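You operate a simulated robot arm through the tools that you are given. There is no shell and no other tool.

You are at the controls of a simulated robot arm. One attempt, no reset.

Task
Measure the loose propeller and hang it on the peg with its size.
Fine: leave the size gauge open and off.

The check looks at the end state, three seconds after you hand in, the way a careful person would. Anything else that was tipped, shoved, dropped, spilled or broken makes it a failure.

Robot
A 6-joint arm with a fingered hand, fixed in place. Base frame: the origin is at the foot of the arm, x ahead of it, y to its left, z up; the work surface is at about z = 760. Units: mm, degrees, N and s.
With the tool pointing down near the work surface it reaches from about 300 to 620 mm from the base axis. Its first joint turns from -166.0 to 166.0 degrees. Payload 3.2 kg.
Tool frame: the origin (TCP) lies between the finger pads and is the grasp point; the fingertips stand 22 mm ahead of it; z points along the fingers, y is the line along which they close. The gripper opens to 112 mm. The gripper's body begins 60 mm behind the TCP. The gripper is a hand of 3 fingers: y runs from the thumb to the fingers, the wrist lies at [0, 0, -218] in the tool frame, and closing takes about 1.5 s.
Orientation is told as [roll, pitch, yaw] about the base's x, y, z axes, in that order, counted from this pose: with the fingers straight down and closing along the base's y, the tool's x points along the base's -x, its y along +y and its z along -z.

Tools
- The arm moves only by the tool drive_tool. Its argument "moves" is a list of rows, each an object of numbers (a shift or turn left out is 0, a gripper value left out holds the last): "x", "y", "z": the shift along the tool's x, y, z in mm; "ax", "ay", "az": the turn, a rotation vector about the tool's x, y, z in degrees; "gripper": the closure in counts, from 0 (fully open) to 255 (shut). In form: [{"x": .., "y": .., "z": .., "ax": .., "ay": .., "az": .., "gripper": ..}, ...]. A call has 1 to 20 rows; each row shifts and turns the commanded pose from where the row before left it, along the tool's axes as they then stand. Rows are played at 5 a second. More than 50 mm and 8.6 degrees between two rows, or a gripper value outside its range, and nothing of the call is played. Where a pose cannot be reached the arm comes as near as it can. A force on the tool above 40 N (or 10 N above the force at the start of the call, whichever is more), or a blocked arm, ends the call early, and 0.2 s more pass. The fingers move at their own pace (about 108 mm/s each) and stop on an object; they squeeze with about 21 N. The grip force told is the motor's: it shows also when the fingers shut on nothing. Time passes only in rows, and 0.2 s behind the last, so rows that do not move let the fingers close. It gives the time, the measured TCP pose, the force on the tool (base axes), the opening and the grip force at its end, in the units of the frame above (readings bear some noise), with the torque about the TCP (base axes, N m) and any sound that the robot's microphone picked up.
- Cameras (640 x 400 px; columns grow to the right, rows downward): "scene" is fixed at [220.4, -649.9, 1365.8]; the picture's right is [0.99, -0.14, 0.00], its down [-0.13, -0.92, -0.36] and it looks along [0.05, 0.36, -0.93] (base axes); focal length 214 px, centre (320, 200). "wrist" rides on the gripper at [66, 3, -80] in the tool frame; the picture's right is [-0.05, 1.00, 0.00], its down [-0.77, -0.04, -0.64] and it looks along [-0.63, -0.03, 0.77] (tool axes); focal length 275 px, centre (320, 200). There is no depth. A picture from a camera that has moved, and an enlarged one, comes with that camera's place and axes in the base frame and with its lens.
- snapshot(camera): a new picture of that camera. It takes no simulated time.
- raise_lower(by): slides the trunk up (or, below 0, down) by that many mm; the arm rides with it, the base frame stays. It gives what a move gives, with no picture.
- preshape(shape): the hand has 3 fingers and takes this shape, open, in about a second: jaw (thumb against the fingers, like two jaws); tri (thumb and two fingers); tip (a fingertip pinch); poke (one finger out to press); point (the index stretched); flat (the hand flat); cup (the hand cupped); fist (a fist). The gripper value then closes the fingers along that shape, each until it touches; the sizes above hold for jaw. It gives what a move gives, with no picture.
- enlarge(camera, box): a new picture of the part [left, top, right, bottom] of that camera's present view, enlarged. It takes no simulated time.
- hand_in(): hands the job in; it is judged then, once.

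Nothing tells you positions but the pictures and the camera data. Unless the task says otherwise, let go and move clear before handing in.

The tools are called as name(argument=value, ...) on one line, values as JSON. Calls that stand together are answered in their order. drive_tool: Moves the arm, as the interface text tells. Its arguments: {"type":"object","properties":{"moves":{"type":"array","items":{"type":"object","properties":{"x":{"type":"number"},"y":{"type":"number"},"z":{"type":"number"},"ax":{"type":"number"},"ay":{"type":"number"},"az":{"type":"number"},"gripper":{"type":"number"}}}}},"required":["moves"]} The other tools are called the same way: raise_lower (by) slides the trunk up or down; preshape (shape) gives the hand a shape; snapshot (camera) takes a picture; enlarge (camera, box) takes an enlarged picture of a part of a camera's view; hand_in () hands the job in.

At the start:

```text
time_s: 0.0
eef_pos: [168.3, -261.8, 1100.4]
ee_rot: [0.1, -0.1, 0.0]
contact_force: [0.4, 0.1, 0.9]
wrist_torque: [0.01, 0.04, 0.02]
finger_gap: 112.0
gripper_force: 0.0
shape: jaw
trunk travel left (down, up): [-512.0, 78.0]
```

scene: 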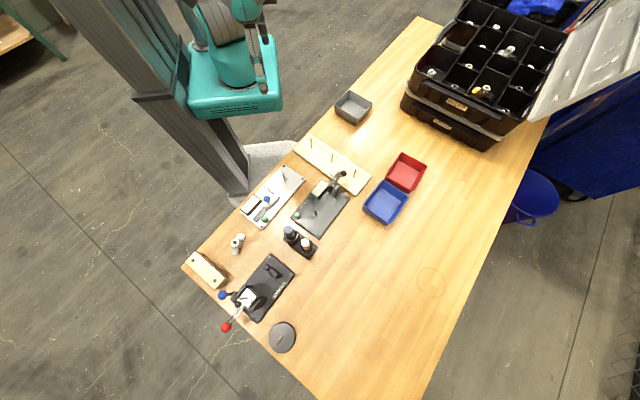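
wrist: 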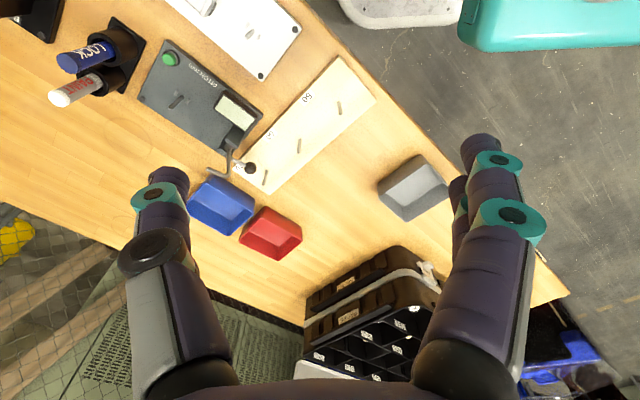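

I see a workbench with several fixtures, a peg board, a gauge-like device and some small parts. I'll enlarge the views to identify the propeller, the size gauge and the pegs.

enlarge(camera="scene", box=[180, 120, 380, 245])

enlarge(camera="scene", box=[170, 220, 330, 360])

enlarge(camera="wrist", box=[120, 0, 400, 220])

enlarge(camera="scene", box=[280, 130, 380, 200])

```text
3.20 times, centred on (280, 182) of scene
camera zoom: at [220.4, -649.9, 1365.8], right [0.99, -0.14, 0.0], down [-0.13, -0.92, -0.36], along [0.05, 0.36, -0.93], focal length 686 px, centre (448, 256)
```

zoom: 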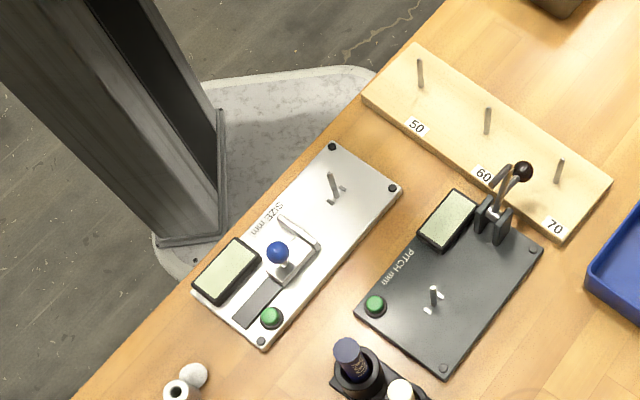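

```text
2.86 times, centred on (250, 290) of scene
camera zoom: at [220.4, -649.9, 1365.8], right [0.99, -0.14, 0.0], down [-0.13, -0.92, -0.36], along [0.05, 0.36, -0.93], focal length 613 px, centre (520, -57)
```

zoom: 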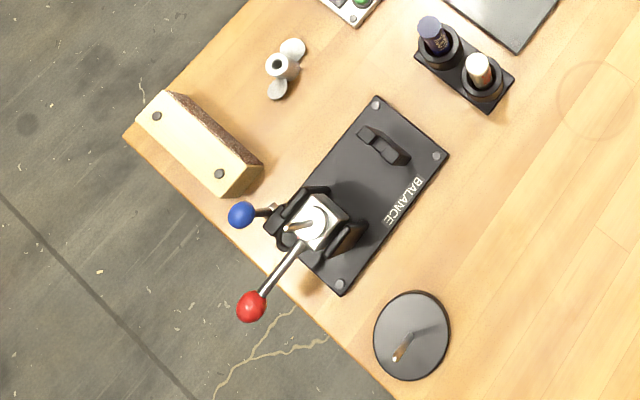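

```text
1.82 times, centred on (260, 110) of wrist
camera zoom: at [101.3, -260.6, 1181.0], right [0.04, 1.0, 0.0], down [0.77, -0.04, 0.64], along [0.64, -0.03, -0.77], focal length 500 px, centre (429, 364)
```

zoom: 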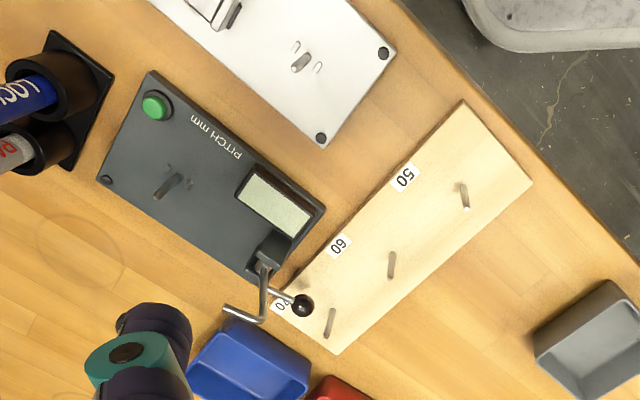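

```text
5.71 times, centred on (330, 165) of scene
camera zoom: at [220.4, -649.9, 1365.8], right [0.99, -0.14, 0.0], down [-0.13, -0.92, -0.36], along [0.05, 0.36, -0.93], focal length 1226 px, centre (263, 400)
```

zoom: 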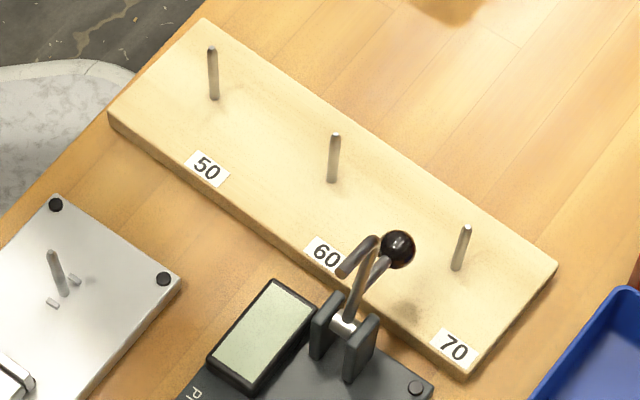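

The size gauge (silver plate, pin, blue-knob slider, green button) is at about (120,-380). The loose propeller is near (4,-513), and the pegs 50, 60 and 70 are near (250,-234), (309,-298) and (366,-361). I'll move above the propeller for a closer look.

drive_tool(moves=[{"x": 24.8, "y": -23.8, "z": 20}, {"x": 24.8, "y": -23.8, "z": 20}, {"x": 24.8, "y": -23.8, "z": 20}, {"x": 24.8, "y": -23.8, "z": 20}, {"x": 24.8, "y": -23.8, "z": 20}, {"x": 24.8, "y": -23.8, "z": 20}, {"x": 24.8, "y": -23.8, "z": 20}, {"x": 24.8, "y": -23.8, "z": 20}, {"x": 24.8, "y": -23.8, "z": 20}, {"x": 24.8, "y": -23.8, "z": 20}, {}])

snapshot(camera="wrist")

snapshot(camera="scene")

```text
time_s: 2.4
eef_pos: [-78.8, -501.4, 899.4]
ee_rot: [0.1, -0.1, 0.2]
contact_force: [0.2, -0.2, -0.2]
wrist_torque: [-0.03, 0.0, 0.01]
finger_gap: 112.0
gripper_force: 0.0
shape: jaw
trunk travel left (down, up): [-512.0, 78.0]
```

```text
taken
camera wrist: at [-145.4, -499.5, 979.4], right [0.04, 1.0, 0.0], down [0.77, -0.04, 0.64], along [0.64, -0.03, -0.77], focal length 275 px, centre (320, 200)
```

wrist: 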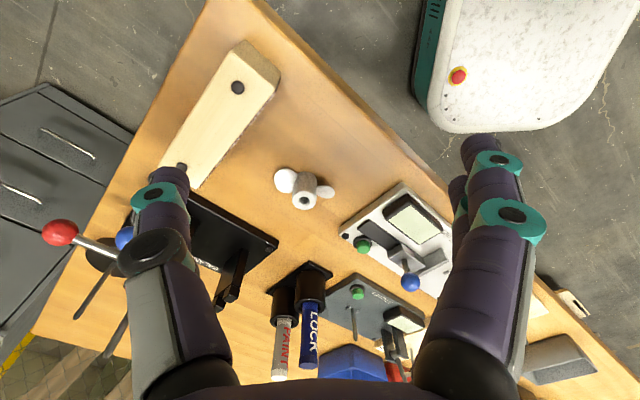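

```text
taken
```

scene: 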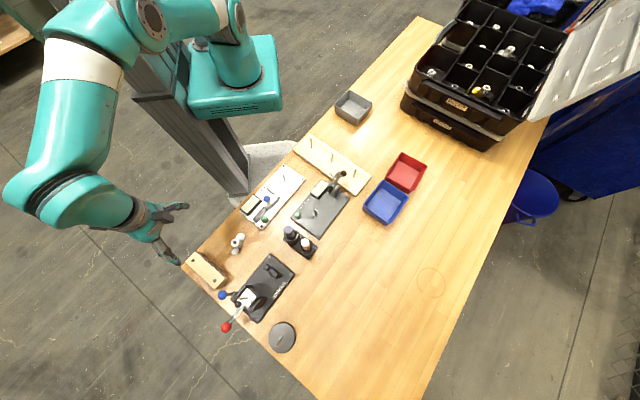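

enlarge(camera="wrist", box=[260, 150, 350, 220])

enlarge(camera="wrist", box=[330, 170, 480, 300])

```text
5.71 times, centred on (305, 185) of wrist
camera zoom: at [-145.4, -499.5, 979.4], right [0.04, 1.0, 0.0], down [0.77, -0.04, 0.64], along [0.64, -0.03, -0.77], focal length 1573 px, centre (406, 286)
```

zoom: 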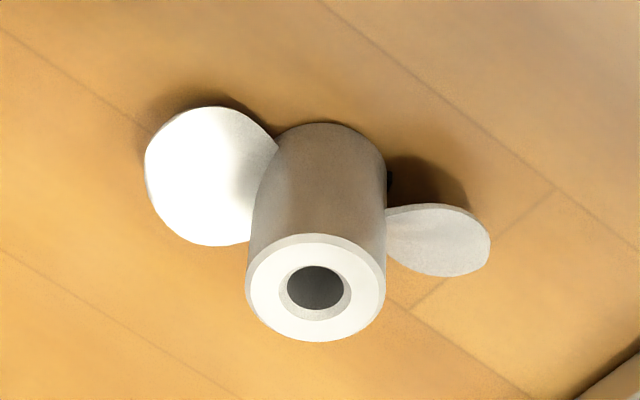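

```text
3.08 times, centred on (405, 235) of wrist
camera zoom: at [-145.4, -499.5, 979.4], right [0.04, 1.0, 0.0], down [0.77, -0.04, 0.64], along [0.64, -0.03, -0.77], focal length 847 px, centre (58, 92)
```

zoom: 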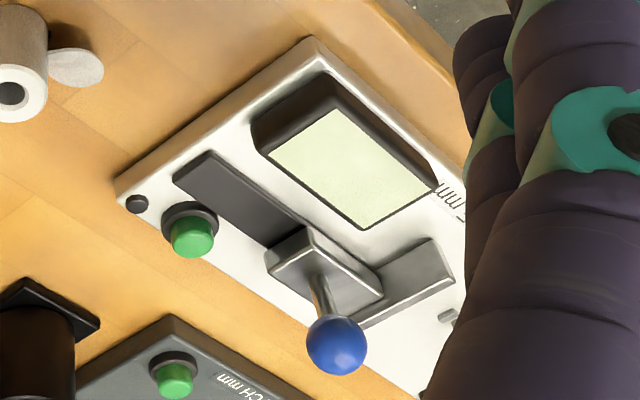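

The propeller stands upright on its hub (about 21 mm diameter, 30 mm tall), with blades spanning roughly 58 mm. Next I'll yaw to align with the bench and look closely at the size gauge.

drive_tool(moves=[{"az": -7.5}, {"az": -7.5}, {"az": -7.5}, {"az": -7.5}, {"az": -7.5}, {"az": -7.5}, {"x": -36, "y": -13.8}, {"x": -36, "y": -13.8}, {"x": -36, "y": -13.8}, {"x": -36, "y": -13.8}, {}])

snapshot(camera="wrist")

enlarge(camera="wrist", box=[180, 80, 440, 260])

```text
time_s: 4.8
eef_pos: [61.5, -437.4, 899.7]
ee_rot: [0.0, -0.1, 45.1]
contact_force: [0.3, -0.5, 0.4]
wrist_torque: [0.03, -0.01, -0.05]
finger_gap: 111.6
gripper_force: 0.1
shape: jaw
trunk travel left (down, up): [-512.0, 78.0]
```

```text
taken
camera wrist: at [12.2, -482.9, 979.5], right [-0.68, 0.74, 0.0], down [0.57, 0.52, 0.64], along [0.47, 0.43, -0.77], focal length 275 px, centre (320, 200)
```

wrist: 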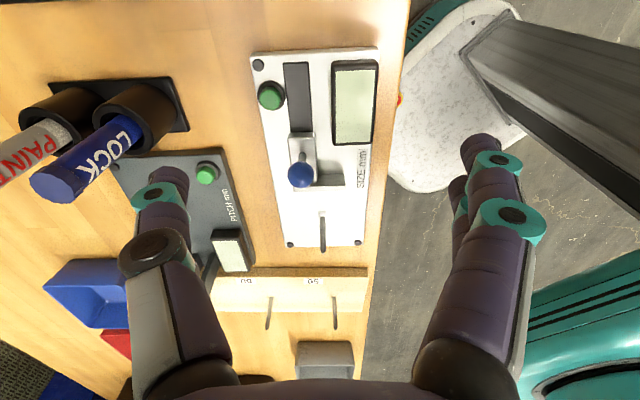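

```text
2.22 times, centred on (310, 170) of wrist
camera zoom: at [12.2, -482.9, 979.5], right [-0.68, 0.74, 0.0], down [0.57, 0.52, 0.64], along [0.47, 0.43, -0.77], focal length 612 px, centre (342, 267)
```

zoom: 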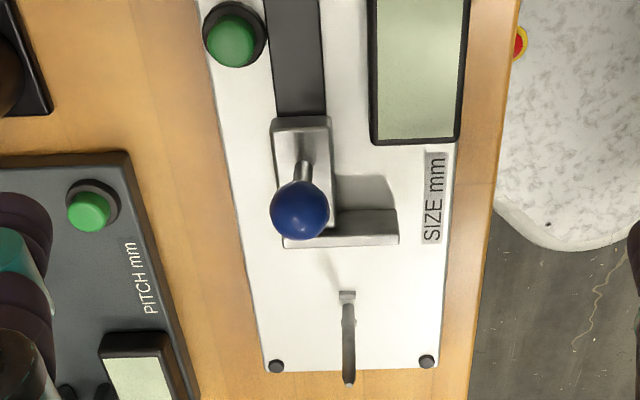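

The gauge display looks blank, so it appears to be off. The slider's anvil faces the pin, and there are small key nubs beside the pin. I'll move closer to see the pin and nubs.

drive_tool(moves=[{"x": -35, "z": 10}, {"x": -35, "z": 10}, {}])

snapshot(camera="wrist")

enlarge(camera="wrist", box=[260, 100, 420, 210])

enlarge(camera="wrist", box=[220, 0, 420, 130])

enlarge(camera="scene", box=[225, 225, 255, 260])

```text
time_s: 5.6
eef_pos: [111.1, -385.3, 878.7]
ee_rot: [0.0, -0.1, 45.2]
contact_force: [-0.1, 0.3, -0.8]
wrist_torque: [0.01, -0.04, -0.01]
finger_gap: 111.7
gripper_force: 0.0
shape: jaw
trunk travel left (down, up): [-512.0, 78.0]
```

```text
taken
camera wrist: at [62.0, -432.4, 958.4], right [-0.68, 0.74, 0.0], down [0.57, 0.52, 0.64], along [0.47, 0.43, -0.77], focal length 275 px, centre (320, 200)
```

wrist: 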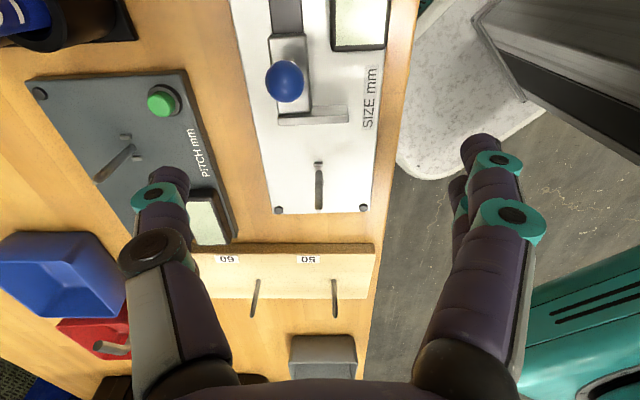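

```text
3.64 times, centred on (340, 155) of wrist
camera zoom: at [62.0, -432.4, 958.4], right [-0.68, 0.74, 0.0], down [0.57, 0.52, 0.64], along [0.47, 0.43, -0.77], focal length 1001 px, centre (247, 364)
```

zoom: 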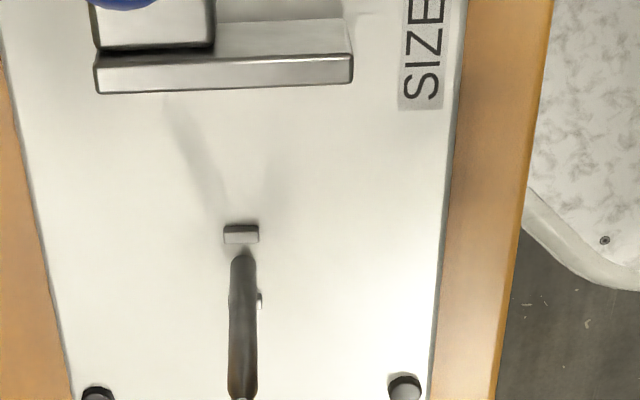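

```text
3.08 times, centred on (320, 65) of wrist
camera zoom: at [62.0, -432.4, 958.4], right [-0.68, 0.74, 0.0], down [0.57, 0.52, 0.64], along [0.47, 0.43, -0.77], focal length 847 px, centre (320, 615)
```

zoom: 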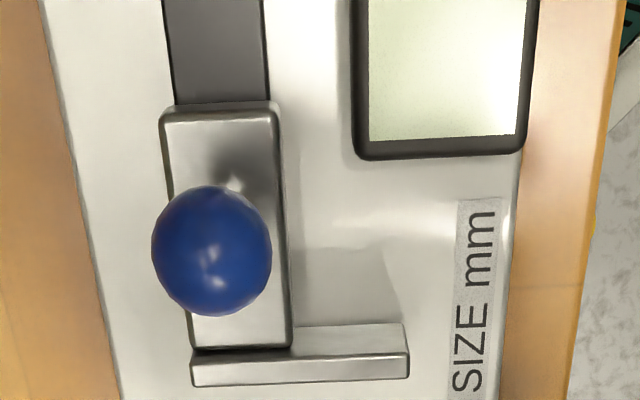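

```text
11.43 times, centred on (240, 242) of scene
camera zoom: at [220.4, -649.9, 1365.8], right [0.99, -0.14, 0.0], down [-0.13, -0.92, -0.36], along [0.05, 0.36, -0.93], focal length 2451 px, centre (1234, -286)
```

zoom: 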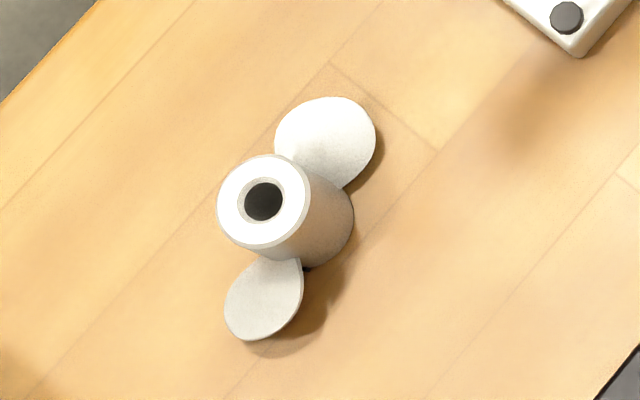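

The hub appears to have a bottom groove along the blades (at about 68° from base x), which should match the gauge nubs along its 45° axis. I'll test the poke shape to see where its fingertip is, since I need to press the green button.

drive_tool(moves=[{"z": -40}, {}])

preshape(shape="poke")

snapshot(camera="wrist")

enlarge(camera="scene", box=[180, 100, 340, 210])

```text
time_s: 6.2
eef_pos: [110.2, -386.8, 917.5]
ee_rot: [0.0, -0.1, 45.0]
contact_force: [-0.9, 0.3, 0.3]
wrist_torque: [-0.01, 0.0, -0.01]
finger_gap: 111.9
gripper_force: 0.1
shape: jaw
trunk travel left (down, up): [-512.0, 78.0]
```

```text
time_s: 7.1
eef_pos: [109.0, -386.3, 918.2]
ee_rot: [0.0, -0.1, 45.1]
contact_force: [-0.6, 0.4, 0.4]
wrist_torque: [0.02, 0.01, -0.02]
finger_gap: 0.1
gripper_force: 0.0
shape: poke
trunk travel left (down, up): [-512.0, 78.0]
```

```text
taken
camera wrist: at [60.5, -433.0, 998.0], right [-0.68, 0.74, 0.0], down [0.57, 0.52, 0.64], along [0.47, 0.43, -0.77], focal length 275 px, centre (320, 200)
```

wrist: 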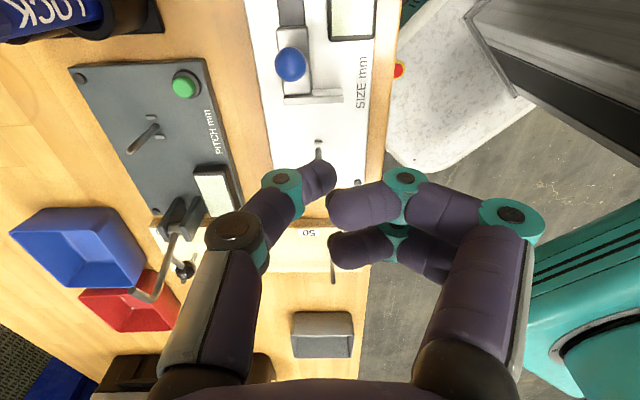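

```text
3.64 times, centred on (260, 155) of scene
camera zoom: at [220.4, -649.9, 1365.8], right [0.99, -0.14, 0.0], down [-0.13, -0.92, -0.36], along [0.05, 0.36, -0.93], focal length 780 px, centre (538, 364)
```

zoom: 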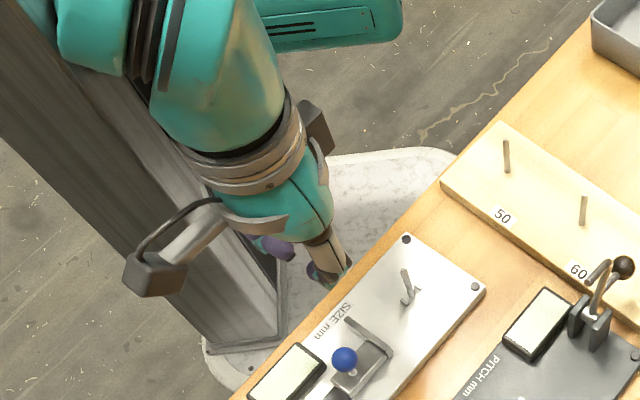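

In poke shape the thumb tip sits on the tool axis at about the fingertip distance. I'll move above the green button and refine its position.

drive_tool(moves=[{"x": 33.5, "y": -18}, {"x": 33.5, "y": -18}, {"z": 30}, {"z": 30}, {}])

snapshot(camera="wrist")

enlarge(camera="wrist", box=[260, 70, 380, 190])

enlarge(camera="scene", box=[220, 180, 310, 240])

```text
time_s: 8.3
eef_pos: [90.8, -459.4, 857.8]
ee_rot: [0.0, -0.1, 45.1]
contact_force: [0.2, 0.1, -0.1]
wrist_torque: [0.04, 0.0, 0.02]
finger_gap: 0.0
gripper_force: 0.0
shape: poke
trunk travel left (down, up): [-512.0, 78.0]
```

```text
taken
camera wrist: at [41.6, -506.3, 937.9], right [-0.68, 0.74, 0.0], down [0.57, 0.52, 0.64], along [0.47, 0.43, -0.77], focal length 275 px, centre (320, 200)
```

wrist: 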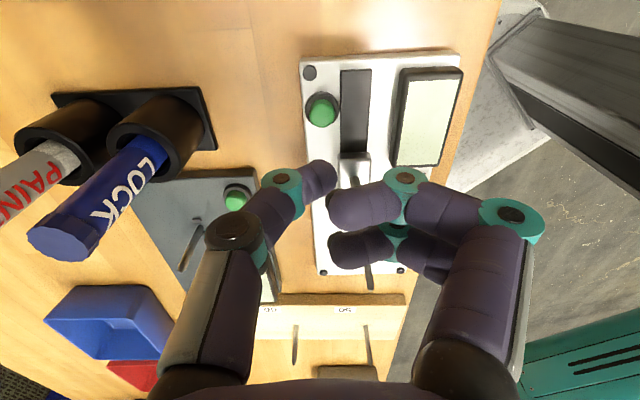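

```text
3.33 times, centred on (320, 130) of wrist
camera zoom: at [41.6, -506.3, 937.9], right [-0.68, 0.74, 0.0], down [0.57, 0.52, 0.64], along [0.47, 0.43, -0.77], focal length 918 px, centre (320, 433)
```

zoom: 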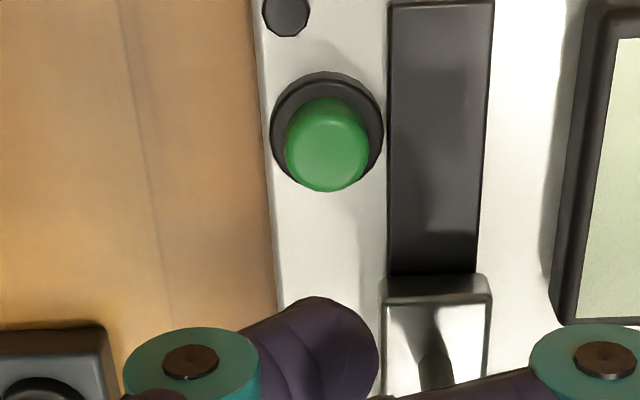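

```text
6.67 times, centred on (265, 210) of scene
camera zoom: at [220.4, -649.9, 1365.8], right [0.99, -0.14, 0.0], down [-0.13, -0.92, -0.36], along [0.05, 0.36, -0.93], focal length 1430 px, centre (687, 133)
```

zoom: 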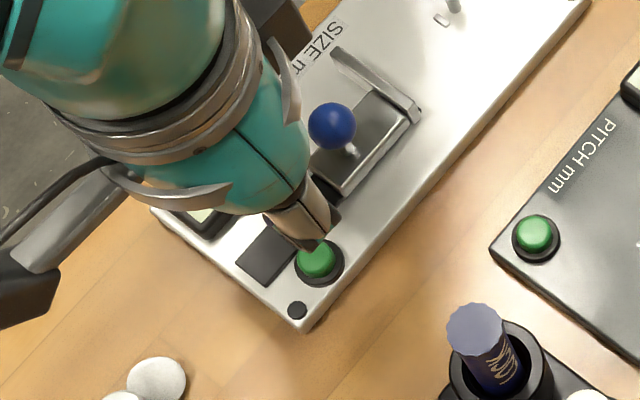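

The button top is at about (89.5,-460.5,780), almost directly below the fingertip. I'll descend and press in small steps.

drive_tool(moves=[{"x": 2, "z": 20}, {"z": 20}, {"z": 4}, {}])

enlarge(camera="scene", box=[220, 180, 310, 240])

snapshot(camera="wrist")

```text
time_s: 9.3
eef_pos: [87.3, -460.6, 815.8]
ee_rot: [-0.1, -0.1, 45.1]
contact_force: [0.1, -0.3, 1.2]
wrist_torque: [0.0, 0.01, -0.01]
finger_gap: 0.1
gripper_force: 0.1
shape: poke
trunk travel left (down, up): [-512.0, 78.0]
```

```text
6.67 times, centred on (265, 210) of scene
camera zoom: at [220.4, -649.9, 1365.8], right [0.99, -0.14, 0.0], down [-0.13, -0.92, -0.36], along [0.05, 0.36, -0.93], focal length 1430 px, centre (687, 133)
```

zoom: 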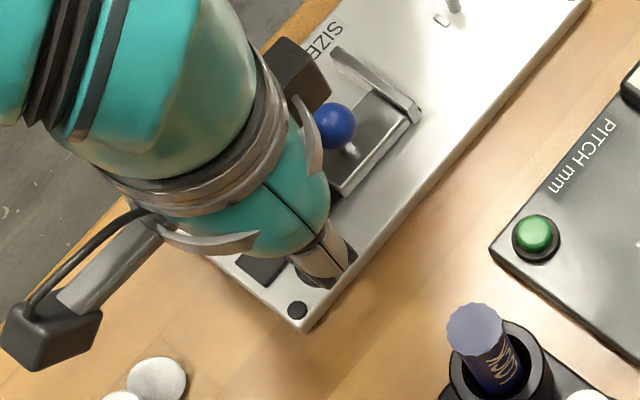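

```text
taken
camera wrist: at [38.3, -507.9, 896.0], right [-0.68, 0.74, 0.0], down [0.57, 0.52, 0.64], along [0.47, 0.43, -0.77], focal length 275 px, centre (320, 200)
```

wrist: 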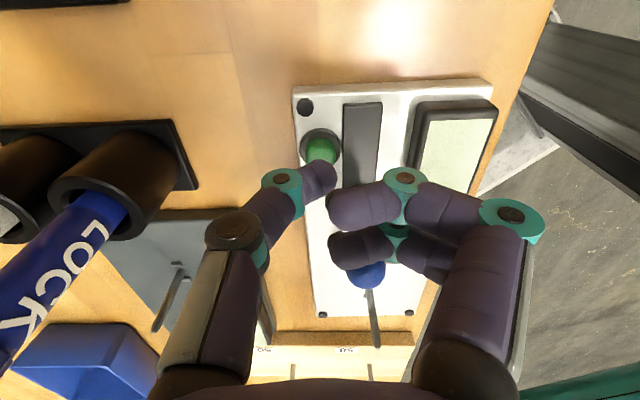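

The fingertip is lined up just above the button, and the knob clears the curled finger. I'll press down in small steps.

drive_tool(moves=[{"z": 5}, {"z": 3}, {"z": 2}, {"z": 2}, {}])

snapshot(camera="wrist")

```text
time_s: 10.5
eef_pos: [87.1, -461.8, 803.8]
ee_rot: [-0.1, -0.2, 45.1]
contact_force: [-0.8, 0.0, 1.4]
wrist_torque: [-0.02, -0.02, -0.02]
finger_gap: 0.0
gripper_force: 0.0
shape: poke
trunk travel left (down, up): [-512.0, 78.0]
heard: click
```

```text
taken
camera wrist: at [38.9, -507.2, 883.6], right [-0.68, 0.74, 0.0], down [0.57, 0.52, 0.64], along [0.47, 0.43, -0.77], focal length 275 px, centre (320, 200)
```

wrist: 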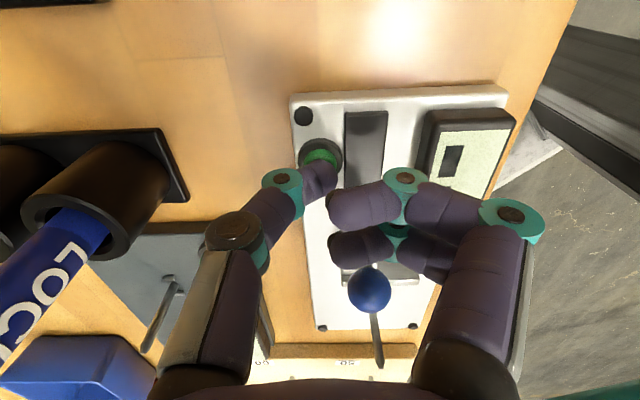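

A click was heard and the display is now lit. I'll back off and read it.

drive_tool(moves=[{"z": -10}, {"z": -25}, {"z": -25}, {}])

snapshot(camera="wrist")

enlarge(camera="wrist", box=[300, 40, 480, 170])

enlarge(camera="scene", box=[220, 180, 310, 240])

```text
time_s: 11.5
eef_pos: [87.3, -460.9, 862.5]
ee_rot: [0.0, -0.1, 45.1]
contact_force: [0.2, -0.1, 0.1]
wrist_torque: [-0.01, 0.0, 0.01]
finger_gap: 0.0
gripper_force: 0.0
shape: poke
trunk travel left (down, up): [-512.0, 78.0]
```

```text
taken
camera wrist: at [38.7, -507.6, 943.3], right [-0.68, 0.74, 0.0], down [0.57, 0.52, 0.64], along [0.47, 0.43, -0.77], focal length 275 px, centre (320, 200)
```

wrist: 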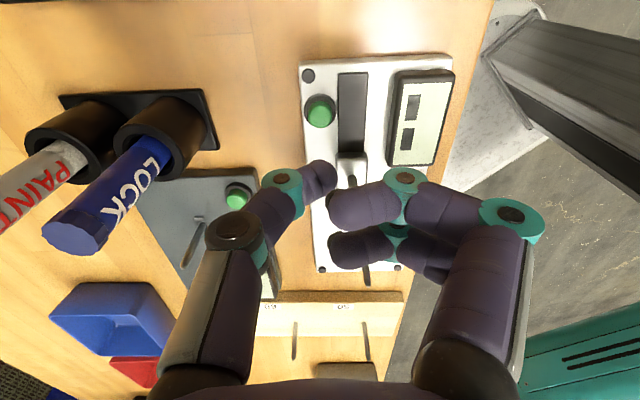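

```text
3.08 times, centred on (390, 105) of wrist
camera zoom: at [38.7, -507.6, 943.3], right [-0.68, 0.74, 0.0], down [0.57, 0.52, 0.64], along [0.47, 0.43, -0.77], focal length 847 px, centre (105, 492)
```

zoom: 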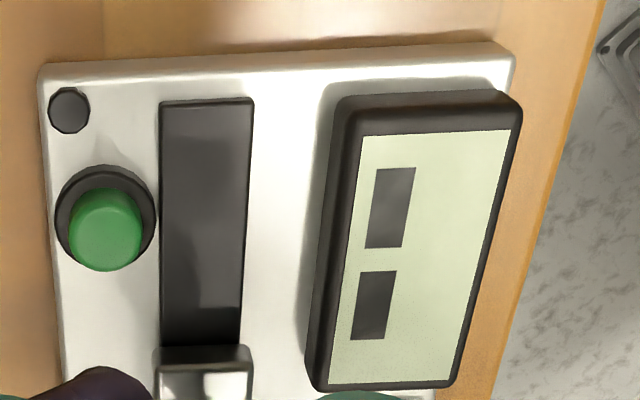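

```text
6.67 times, centred on (265, 210) of scene
camera zoom: at [220.4, -649.9, 1365.8], right [0.99, -0.14, 0.0], down [-0.13, -0.92, -0.36], along [0.05, 0.36, -0.93], focal length 1430 px, centre (687, 133)
```

zoom: 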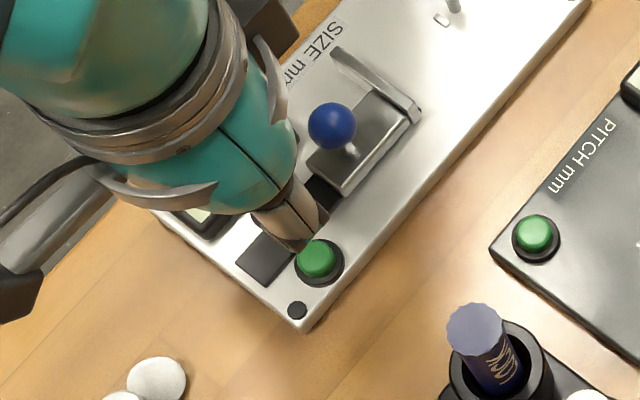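

The gauge is on and showing two dashes, waiting for a part. Next I'll switch to the jaw shape and position over the propeller with the fingers closing across the blades.

preshape(shape="jaw")

drive_tool(moves=[{"x": 31.6, "y": 4.2, "z": -6}, {"x": 31.6, "y": 4.2, "z": -6}, {"x": 31.6, "y": 4.2, "z": -6}, {"az": -7.8}, {"az": -7.8}, {"az": -7.8}, {}])

snapshot(camera="wrist")

enlarge(camera="wrist", box=[270, 60, 370, 160])

```text
time_s: 12.4
eef_pos: [87.7, -460.9, 863.0]
ee_rot: [0.0, -0.1, 45.2]
contact_force: [0.3, 0.7, 0.4]
wrist_torque: [0.02, 0.01, -0.02]
finger_gap: 111.7
gripper_force: 0.0
shape: jaw
trunk travel left (down, up): [-512.0, 78.0]
```

```text
time_s: 14.0
eef_pos: [12.2, -520.0, 881.9]
ee_rot: [0.1, 0.0, 68.6]
contact_force: [-0.8, 0.4, 0.4]
wrist_torque: [0.04, 0.03, -0.04]
finger_gap: 111.8
gripper_force: 0.0
shape: jaw
trunk travel left (down, up): [-512.0, 78.0]
```

```text
taken
camera wrist: at [-15.2, -581.7, 962.5], right [-0.91, 0.41, 0.0], down [0.31, 0.7, 0.64], along [0.26, 0.58, -0.77], focal length 275 px, centre (320, 200)
```

wrist: 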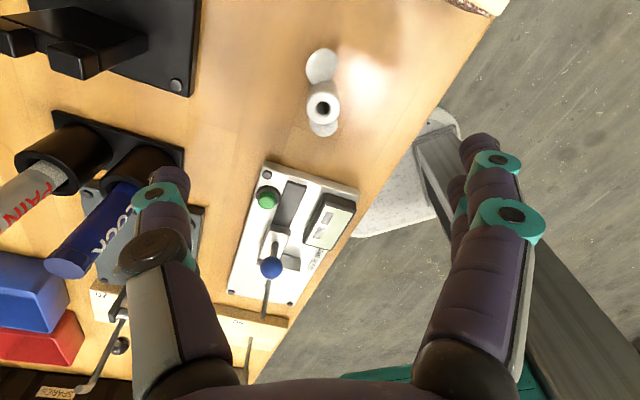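

```text
4.00 times, centred on (320, 110) of wrist
camera zoom: at [-15.2, -581.7, 962.5], right [-0.91, 0.41, 0.0], down [0.31, 0.7, 0.64], along [0.26, 0.58, -0.77], focal length 1101 px, centre (320, 560)
```

zoom: 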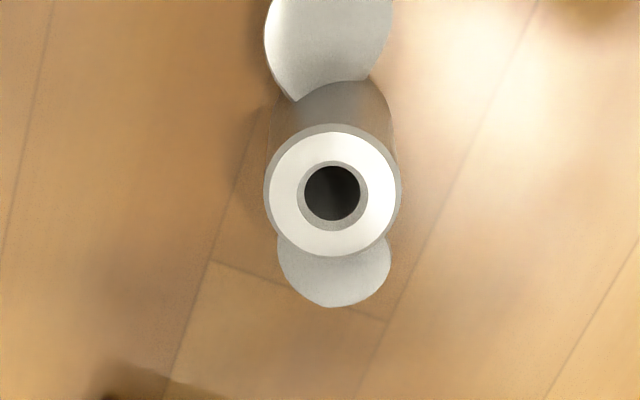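

The hub axis is at about (10.7,-520) with the blades at 68°, matching my tool yaw. I'll descend partway with the fingers narrowed and check the geometry.

drive_tool(moves=[{"x": 0.5, "y": 1.4, "z": 20, "gripper": 130}, {"z": 20}, {"z": 20}, {"z": 7}, {}])

snapshot(camera="wrist")

enlarge(camera="wrist", box=[240, 90, 400, 240])

enlarge(camera="scene", box=[200, 215, 280, 270])

```text
time_s: 15.2
eef_pos: [11.2, -518.9, 814.7]
ee_rot: [0.0, -0.1, 68.5]
contact_force: [0.5, 0.3, -0.6]
wrist_torque: [-0.01, 0.03, -0.02]
finger_gap: 55.4
gripper_force: 0.0
shape: jaw
trunk travel left (down, up): [-512.0, 78.0]
```

```text
taken
camera wrist: at [-16.2, -581.5, 894.8], right [-0.91, 0.41, 0.0], down [0.31, 0.7, 0.64], along [0.26, 0.58, -0.77], focal length 275 px, centre (320, 200)
```

wrist: 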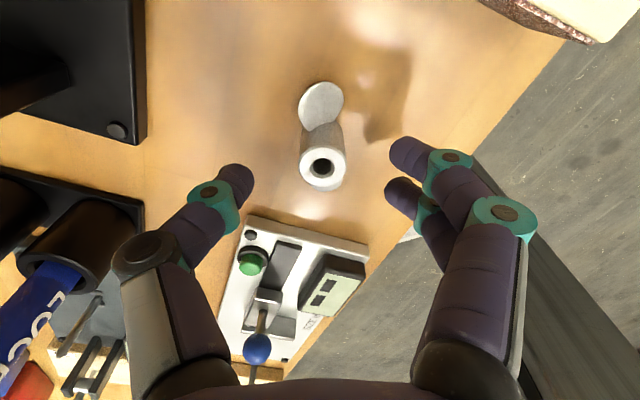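

```text
2.67 times, centred on (320, 165) of wrist
camera zoom: at [-16.2, -581.5, 894.8], right [-0.91, 0.41, 0.0], down [0.31, 0.7, 0.64], along [0.26, 0.58, -0.77], focal length 734 px, centre (320, 293)
```

zoom: 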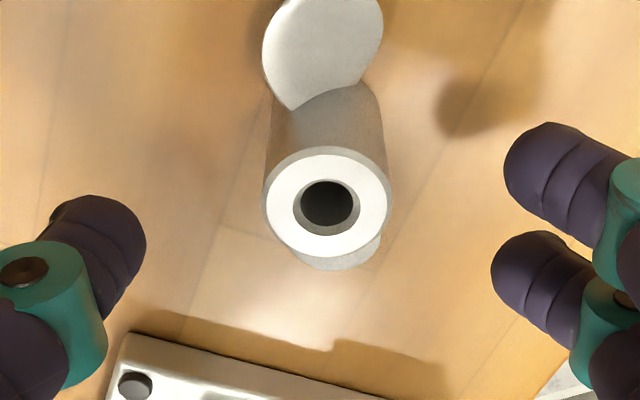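

```text
7.27 times, centred on (240, 242) of scene
camera zoom: at [220.4, -649.9, 1365.8], right [0.99, -0.14, 0.0], down [-0.13, -0.92, -0.36], along [0.05, 0.36, -0.93], focal length 1560 px, centre (902, -109)
```

zoom: 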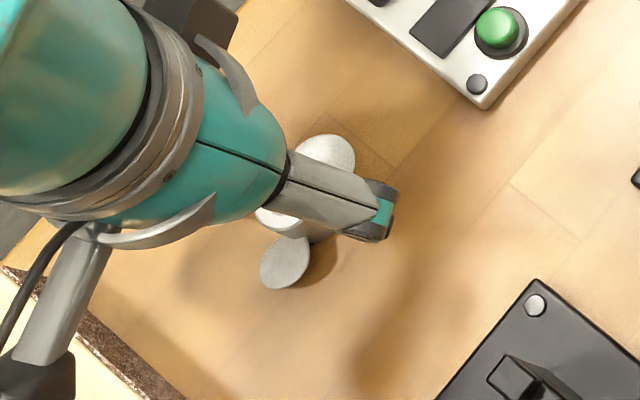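

The two fingers will straddle the hub opposite the thumb, giving a three-point grip. I'll descend to about TCP z 800 and close.

drive_tool(moves=[{"x": 1.3, "y": 0.4, "z": 5}, {"z": 5}, {"z": 4.5}, {"gripper": 180}, {}, {"gripper": 220}, {}, {}, {}])

snapshot(camera="wrist")

enlarge(camera="wrist", box=[240, 90, 400, 240])

```text
time_s: 17.2
eef_pos: [10.1, -521.3, 801.5]
ee_rot: [0.0, -0.1, 68.5]
contact_force: [1.0, -0.6, 0.0]
wrist_torque: [0.01, -0.04, -0.03]
finger_gap: 16.3
gripper_force: 0.1
shape: jaw
trunk travel left (down, up): [-512.0, 78.0]
```

```text
taken
camera wrist: at [-17.4, -583.0, 880.7], right [-0.91, 0.41, 0.0], down [0.31, 0.7, 0.64], along [0.26, 0.58, -0.77], focal length 275 px, centre (320, 200)
```

wrist: 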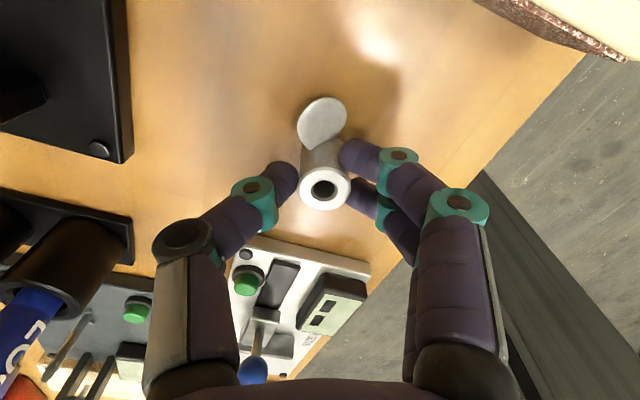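

```text
2.67 times, centred on (320, 165) of wrist
camera zoom: at [-17.4, -583.0, 880.7], right [-0.91, 0.41, 0.0], down [0.31, 0.7, 0.64], along [0.26, 0.58, -0.77], focal length 734 px, centre (320, 293)
```

zoom: 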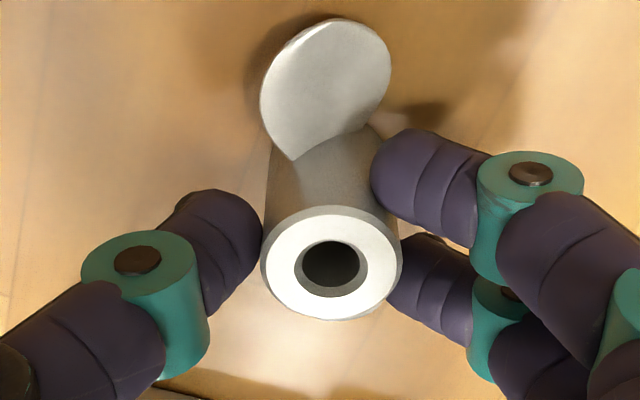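

The fingers are just about touching the hub. I'll close them fully.

drive_tool(moves=[{"gripper": 255}, {}, {}, {}, {}])

enlarge(camera="wrist", box=[240, 90, 400, 240])

```text
time_s: 18.4
eef_pos: [9.7, -520.6, 800.9]
ee_rot: [-0.1, -0.1, 68.6]
contact_force: [-0.3, -0.5, 0.3]
wrist_torque: [-0.01, -0.03, 0.0]
finger_gap: 12.4
gripper_force: 21.4
shape: jaw
trunk travel left (down, up): [-512.0, 78.0]
```

```text
2.67 times, centred on (320, 165) of wrist
camera zoom: at [-17.4, -583.0, 880.7], right [-0.91, 0.41, 0.0], down [0.31, 0.7, 0.64], along [0.26, 0.58, -0.77], focal length 734 px, centre (320, 293)
```

zoom: 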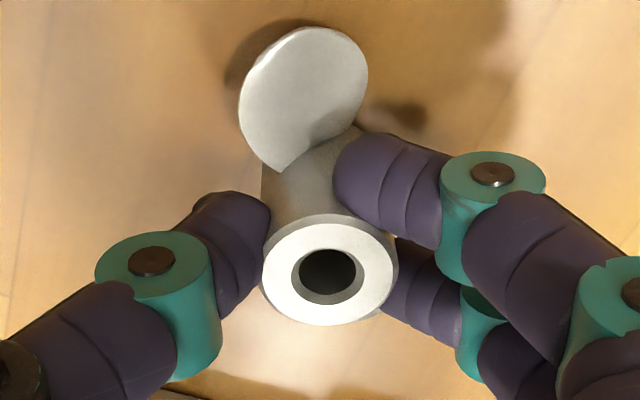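

The hub is gripped at 21 N, though it turned slightly in the hand. I'll lift and inspect the pose.

drive_tool(moves=[{"z": -5}, {"z": -15}, {"z": -20}, {"z": -20}, {"z": -20}, {}])

snapshot(camera="wrist")

enlarge(camera="wrist", box=[260, 100, 380, 220])

enlarge(camera="scene", box=[200, 200, 280, 255])

```text
time_s: 19.8
eef_pos: [8.7, -519.8, 880.9]
ee_rot: [0.0, -0.2, 68.5]
contact_force: [-0.5, 0.0, -1.2]
wrist_torque: [-0.02, -0.01, 0.01]
finger_gap: 11.9
gripper_force: 21.5
shape: jaw
trunk travel left (down, up): [-512.0, 78.0]
```

```text
taken
camera wrist: at [-18.6, -581.8, 960.5], right [-0.91, 0.41, 0.0], down [0.31, 0.7, 0.64], along [0.26, 0.58, -0.77], focal length 275 px, centre (320, 200)
```

wrist: 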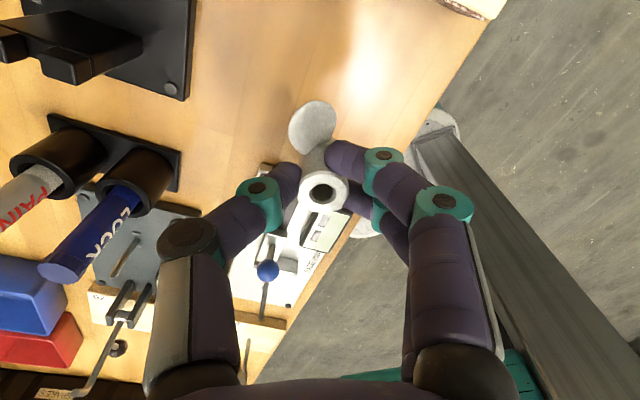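

```text
3.33 times, centred on (320, 160) of wrist
camera zoom: at [-18.6, -581.8, 960.5], right [-0.91, 0.41, 0.0], down [0.31, 0.7, 0.64], along [0.26, 0.58, -0.77], focal length 918 px, centre (320, 333)
```

zoom: 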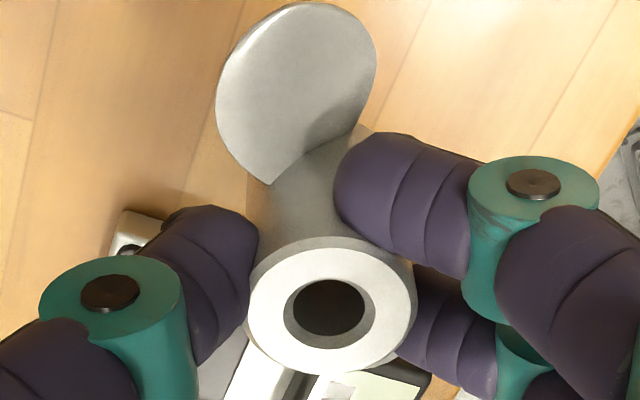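

```text
7.27 times, centred on (240, 228) of scene
camera zoom: at [220.4, -649.9, 1365.8], right [0.99, -0.14, 0.0], down [-0.13, -0.92, -0.36], along [0.05, 0.36, -0.93], focal length 1560 px, centre (902, 0)
```

zoom: 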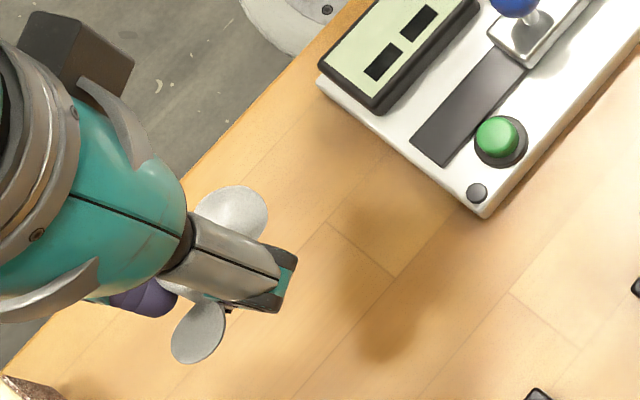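

The propeller is held upright, about 7° rotated relative to the tool and about 4 mm off the tool axis. I'll rotate and move to a standoff beside the gauge pin to measure the pin precisely.

drive_tool(moves=[{"az": 7.8, "z": -5}, {"az": 7.8, "z": -5}, {"az": 7.8, "z": -5}, {"az": 7.8, "z": -5}, {"x": -36.1, "y": 0.4}, {"x": -36.1, "y": 0.4}, {"x": -36.1, "y": 0.4}, {"x": -36.1, "y": 0.4}, {"x": -36.1, "y": 0.4}, {"x": -36.1, "y": 0.4}, {}])

snapshot(camera="wrist")

enlarge(camera="wrist", box=[340, 60, 440, 140])

enlarge(camera="wrist", box=[260, 100, 380, 220])

enlarge(camera="scene", box=[250, 160, 330, 215])

```text
time_s: 22.2
eef_pos: [179.0, -388.2, 900.6]
ee_rot: [0.0, -0.1, 37.2]
contact_force: [0.0, 0.5, -1.0]
wrist_torque: [-0.01, 0.02, 0.05]
finger_gap: 11.8
gripper_force: 20.5
shape: jaw
trunk travel left (down, up): [-512.0, 78.0]
```

```text
taken
camera wrist: at [124.5, -427.8, 981.3], right [-0.57, 0.82, 0.0], down [0.63, 0.44, 0.64], along [0.52, 0.36, -0.77], focal length 275 px, centre (320, 200)
```

wrist: 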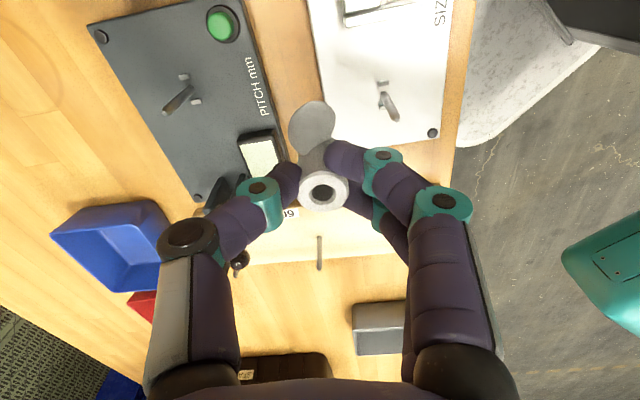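

```text
5.00 times, centred on (390, 100) of wrist
camera zoom: at [124.5, -427.8, 981.3], right [-0.57, 0.82, 0.0], down [0.63, 0.44, 0.64], along [0.52, 0.36, -0.77], focal length 1376 px, centre (-30, 700)
```

zoom: 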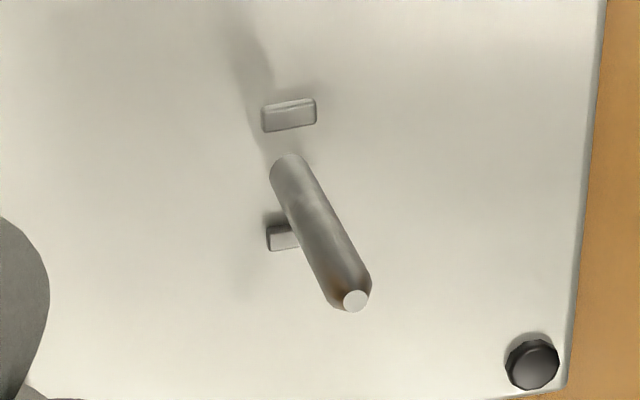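

```text
3.33 times, centred on (320, 160) of wrist
camera zoom: at [124.5, -427.8, 981.3], right [-0.57, 0.82, 0.0], down [0.63, 0.44, 0.64], along [0.52, 0.36, -0.77], focal length 918 px, centre (320, 333)
```

zoom: 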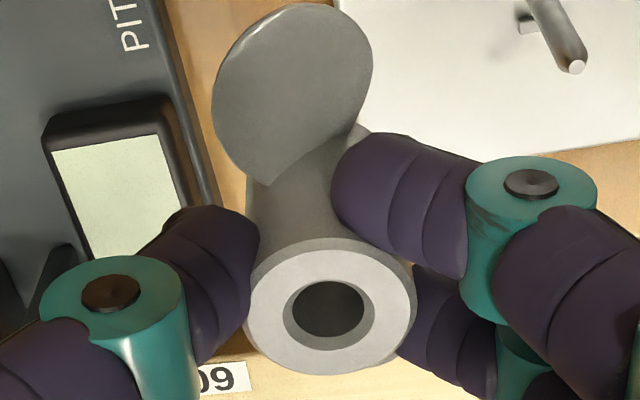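

```text
7.27 times, centred on (290, 188) of scene
camera zoom: at [220.4, -649.9, 1365.8], right [0.99, -0.14, 0.0], down [-0.13, -0.92, -0.36], along [0.05, 0.36, -0.93], focal length 1560 px, centre (538, 291)
```

zoom: 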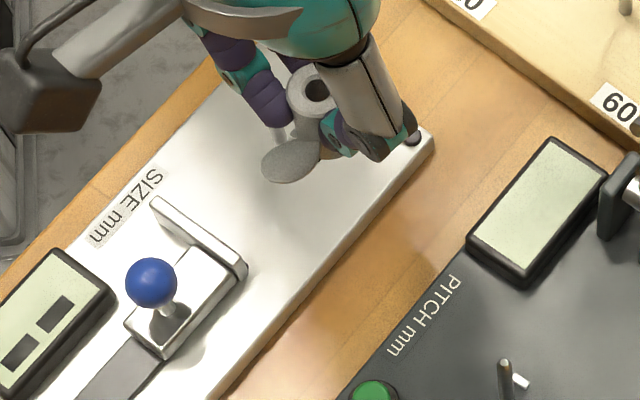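

The pin is at tool offset (-7,48) with its top near z 816 and the nubs along 44.6°, and the hub is at (-5,0.7). I'll shift so the hub sits over the pin and check before lowering.

drive_tool(moves=[{"x": -0.8, "y": 15.7, "az": 0.4}, {"x": -0.8, "y": 15.7, "az": 0.4}, {"x": -0.7, "y": 15.8, "az": 0.4}, {}, {}])

snapshot(camera="wrist")

enlarge(camera="wrist", box=[260, 60, 380, 220])

enlarge(camera="scene", box=[250, 150, 330, 205])

```text
time_s: 23.4
eef_pos: [153.2, -348.0, 900.9]
ee_rot: [0.0, -0.2, 36.2]
contact_force: [0.0, 0.4, -0.3]
wrist_torque: [-0.02, -0.02, 0.02]
finger_gap: 11.9
gripper_force: 21.2
shape: jaw
trunk travel left (down, up): [-512.0, 78.0]
```

```text
taken
camera wrist: at [97.7, -387.1, 981.4], right [-0.55, 0.83, 0.0], down [0.64, 0.42, 0.64], along [0.53, 0.35, -0.77], focal length 275 px, centre (320, 200)
```

wrist: 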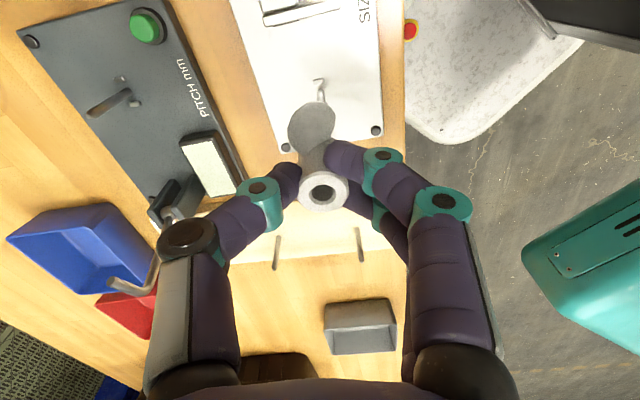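

```text
2.50 times, centred on (320, 140) of wrist
camera zoom: at [97.7, -387.1, 981.4], right [-0.55, 0.83, 0.0], down [0.64, 0.42, 0.64], along [0.53, 0.35, -0.77], focal length 688 px, centre (320, 350)
```

zoom: 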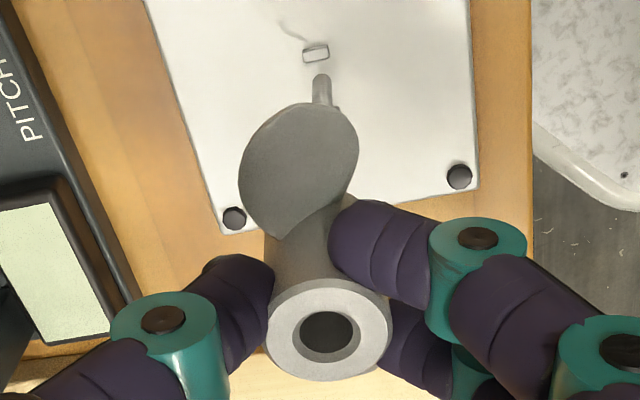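

```text
7.27 times, centred on (290, 178) of scene
camera zoom: at [220.4, -649.9, 1365.8], right [0.99, -0.14, 0.0], down [-0.13, -0.92, -0.36], along [0.05, 0.36, -0.93], focal length 1560 px, centre (538, 364)
```

zoom: 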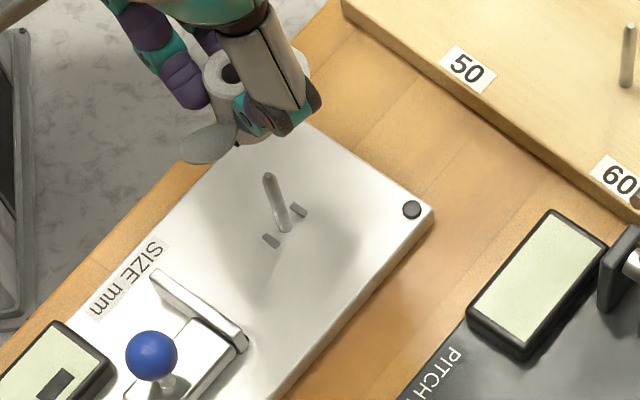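

The hub bottom lines up with the pin to within about 0.5 mm in both views. I'll lower to just above the pin tip and recheck.

drive_tool(moves=[{"x": -0.3, "y": -0.4, "z": 18}, {"z": 17}, {}, {}])

enlarge(camera="wrist", box=[260, 60, 380, 220])

enlarge(camera="scene", box=[250, 150, 330, 205])

```text
time_s: 24.4
eef_pos: [153.0, -349.1, 866.0]
ee_rot: [0.0, -0.1, 36.1]
contact_force: [0.3, -0.2, -0.4]
wrist_torque: [0.02, 0.0, 0.02]
finger_gap: 11.7
gripper_force: 20.8
shape: jaw
trunk travel left (down, up): [-512.0, 78.0]
```

```text
2.50 times, centred on (320, 140) of wrist
camera zoom: at [98.2, -387.2, 946.1], right [-0.55, 0.83, 0.0], down [0.64, 0.42, 0.64], along [0.53, 0.35, -0.77], focal length 688 px, centre (320, 350)
```

zoom: 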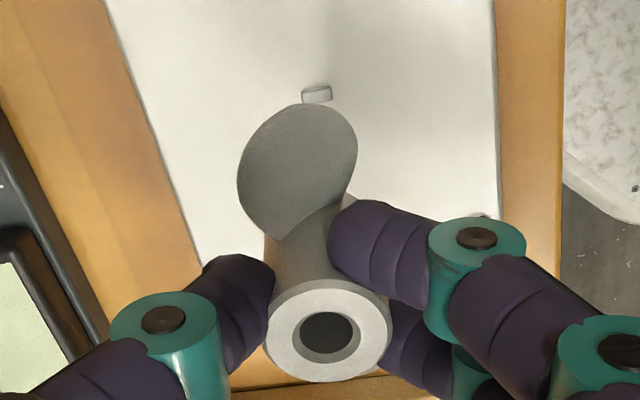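

```text
7.27 times, centred on (290, 178) of scene
camera zoom: at [220.4, -649.9, 1365.8], right [0.99, -0.14, 0.0], down [-0.13, -0.92, -0.36], along [0.05, 0.36, -0.93], focal length 1560 px, centre (538, 364)
```

zoom: 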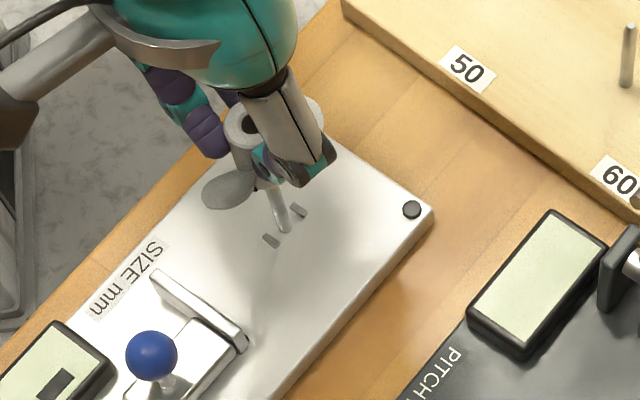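

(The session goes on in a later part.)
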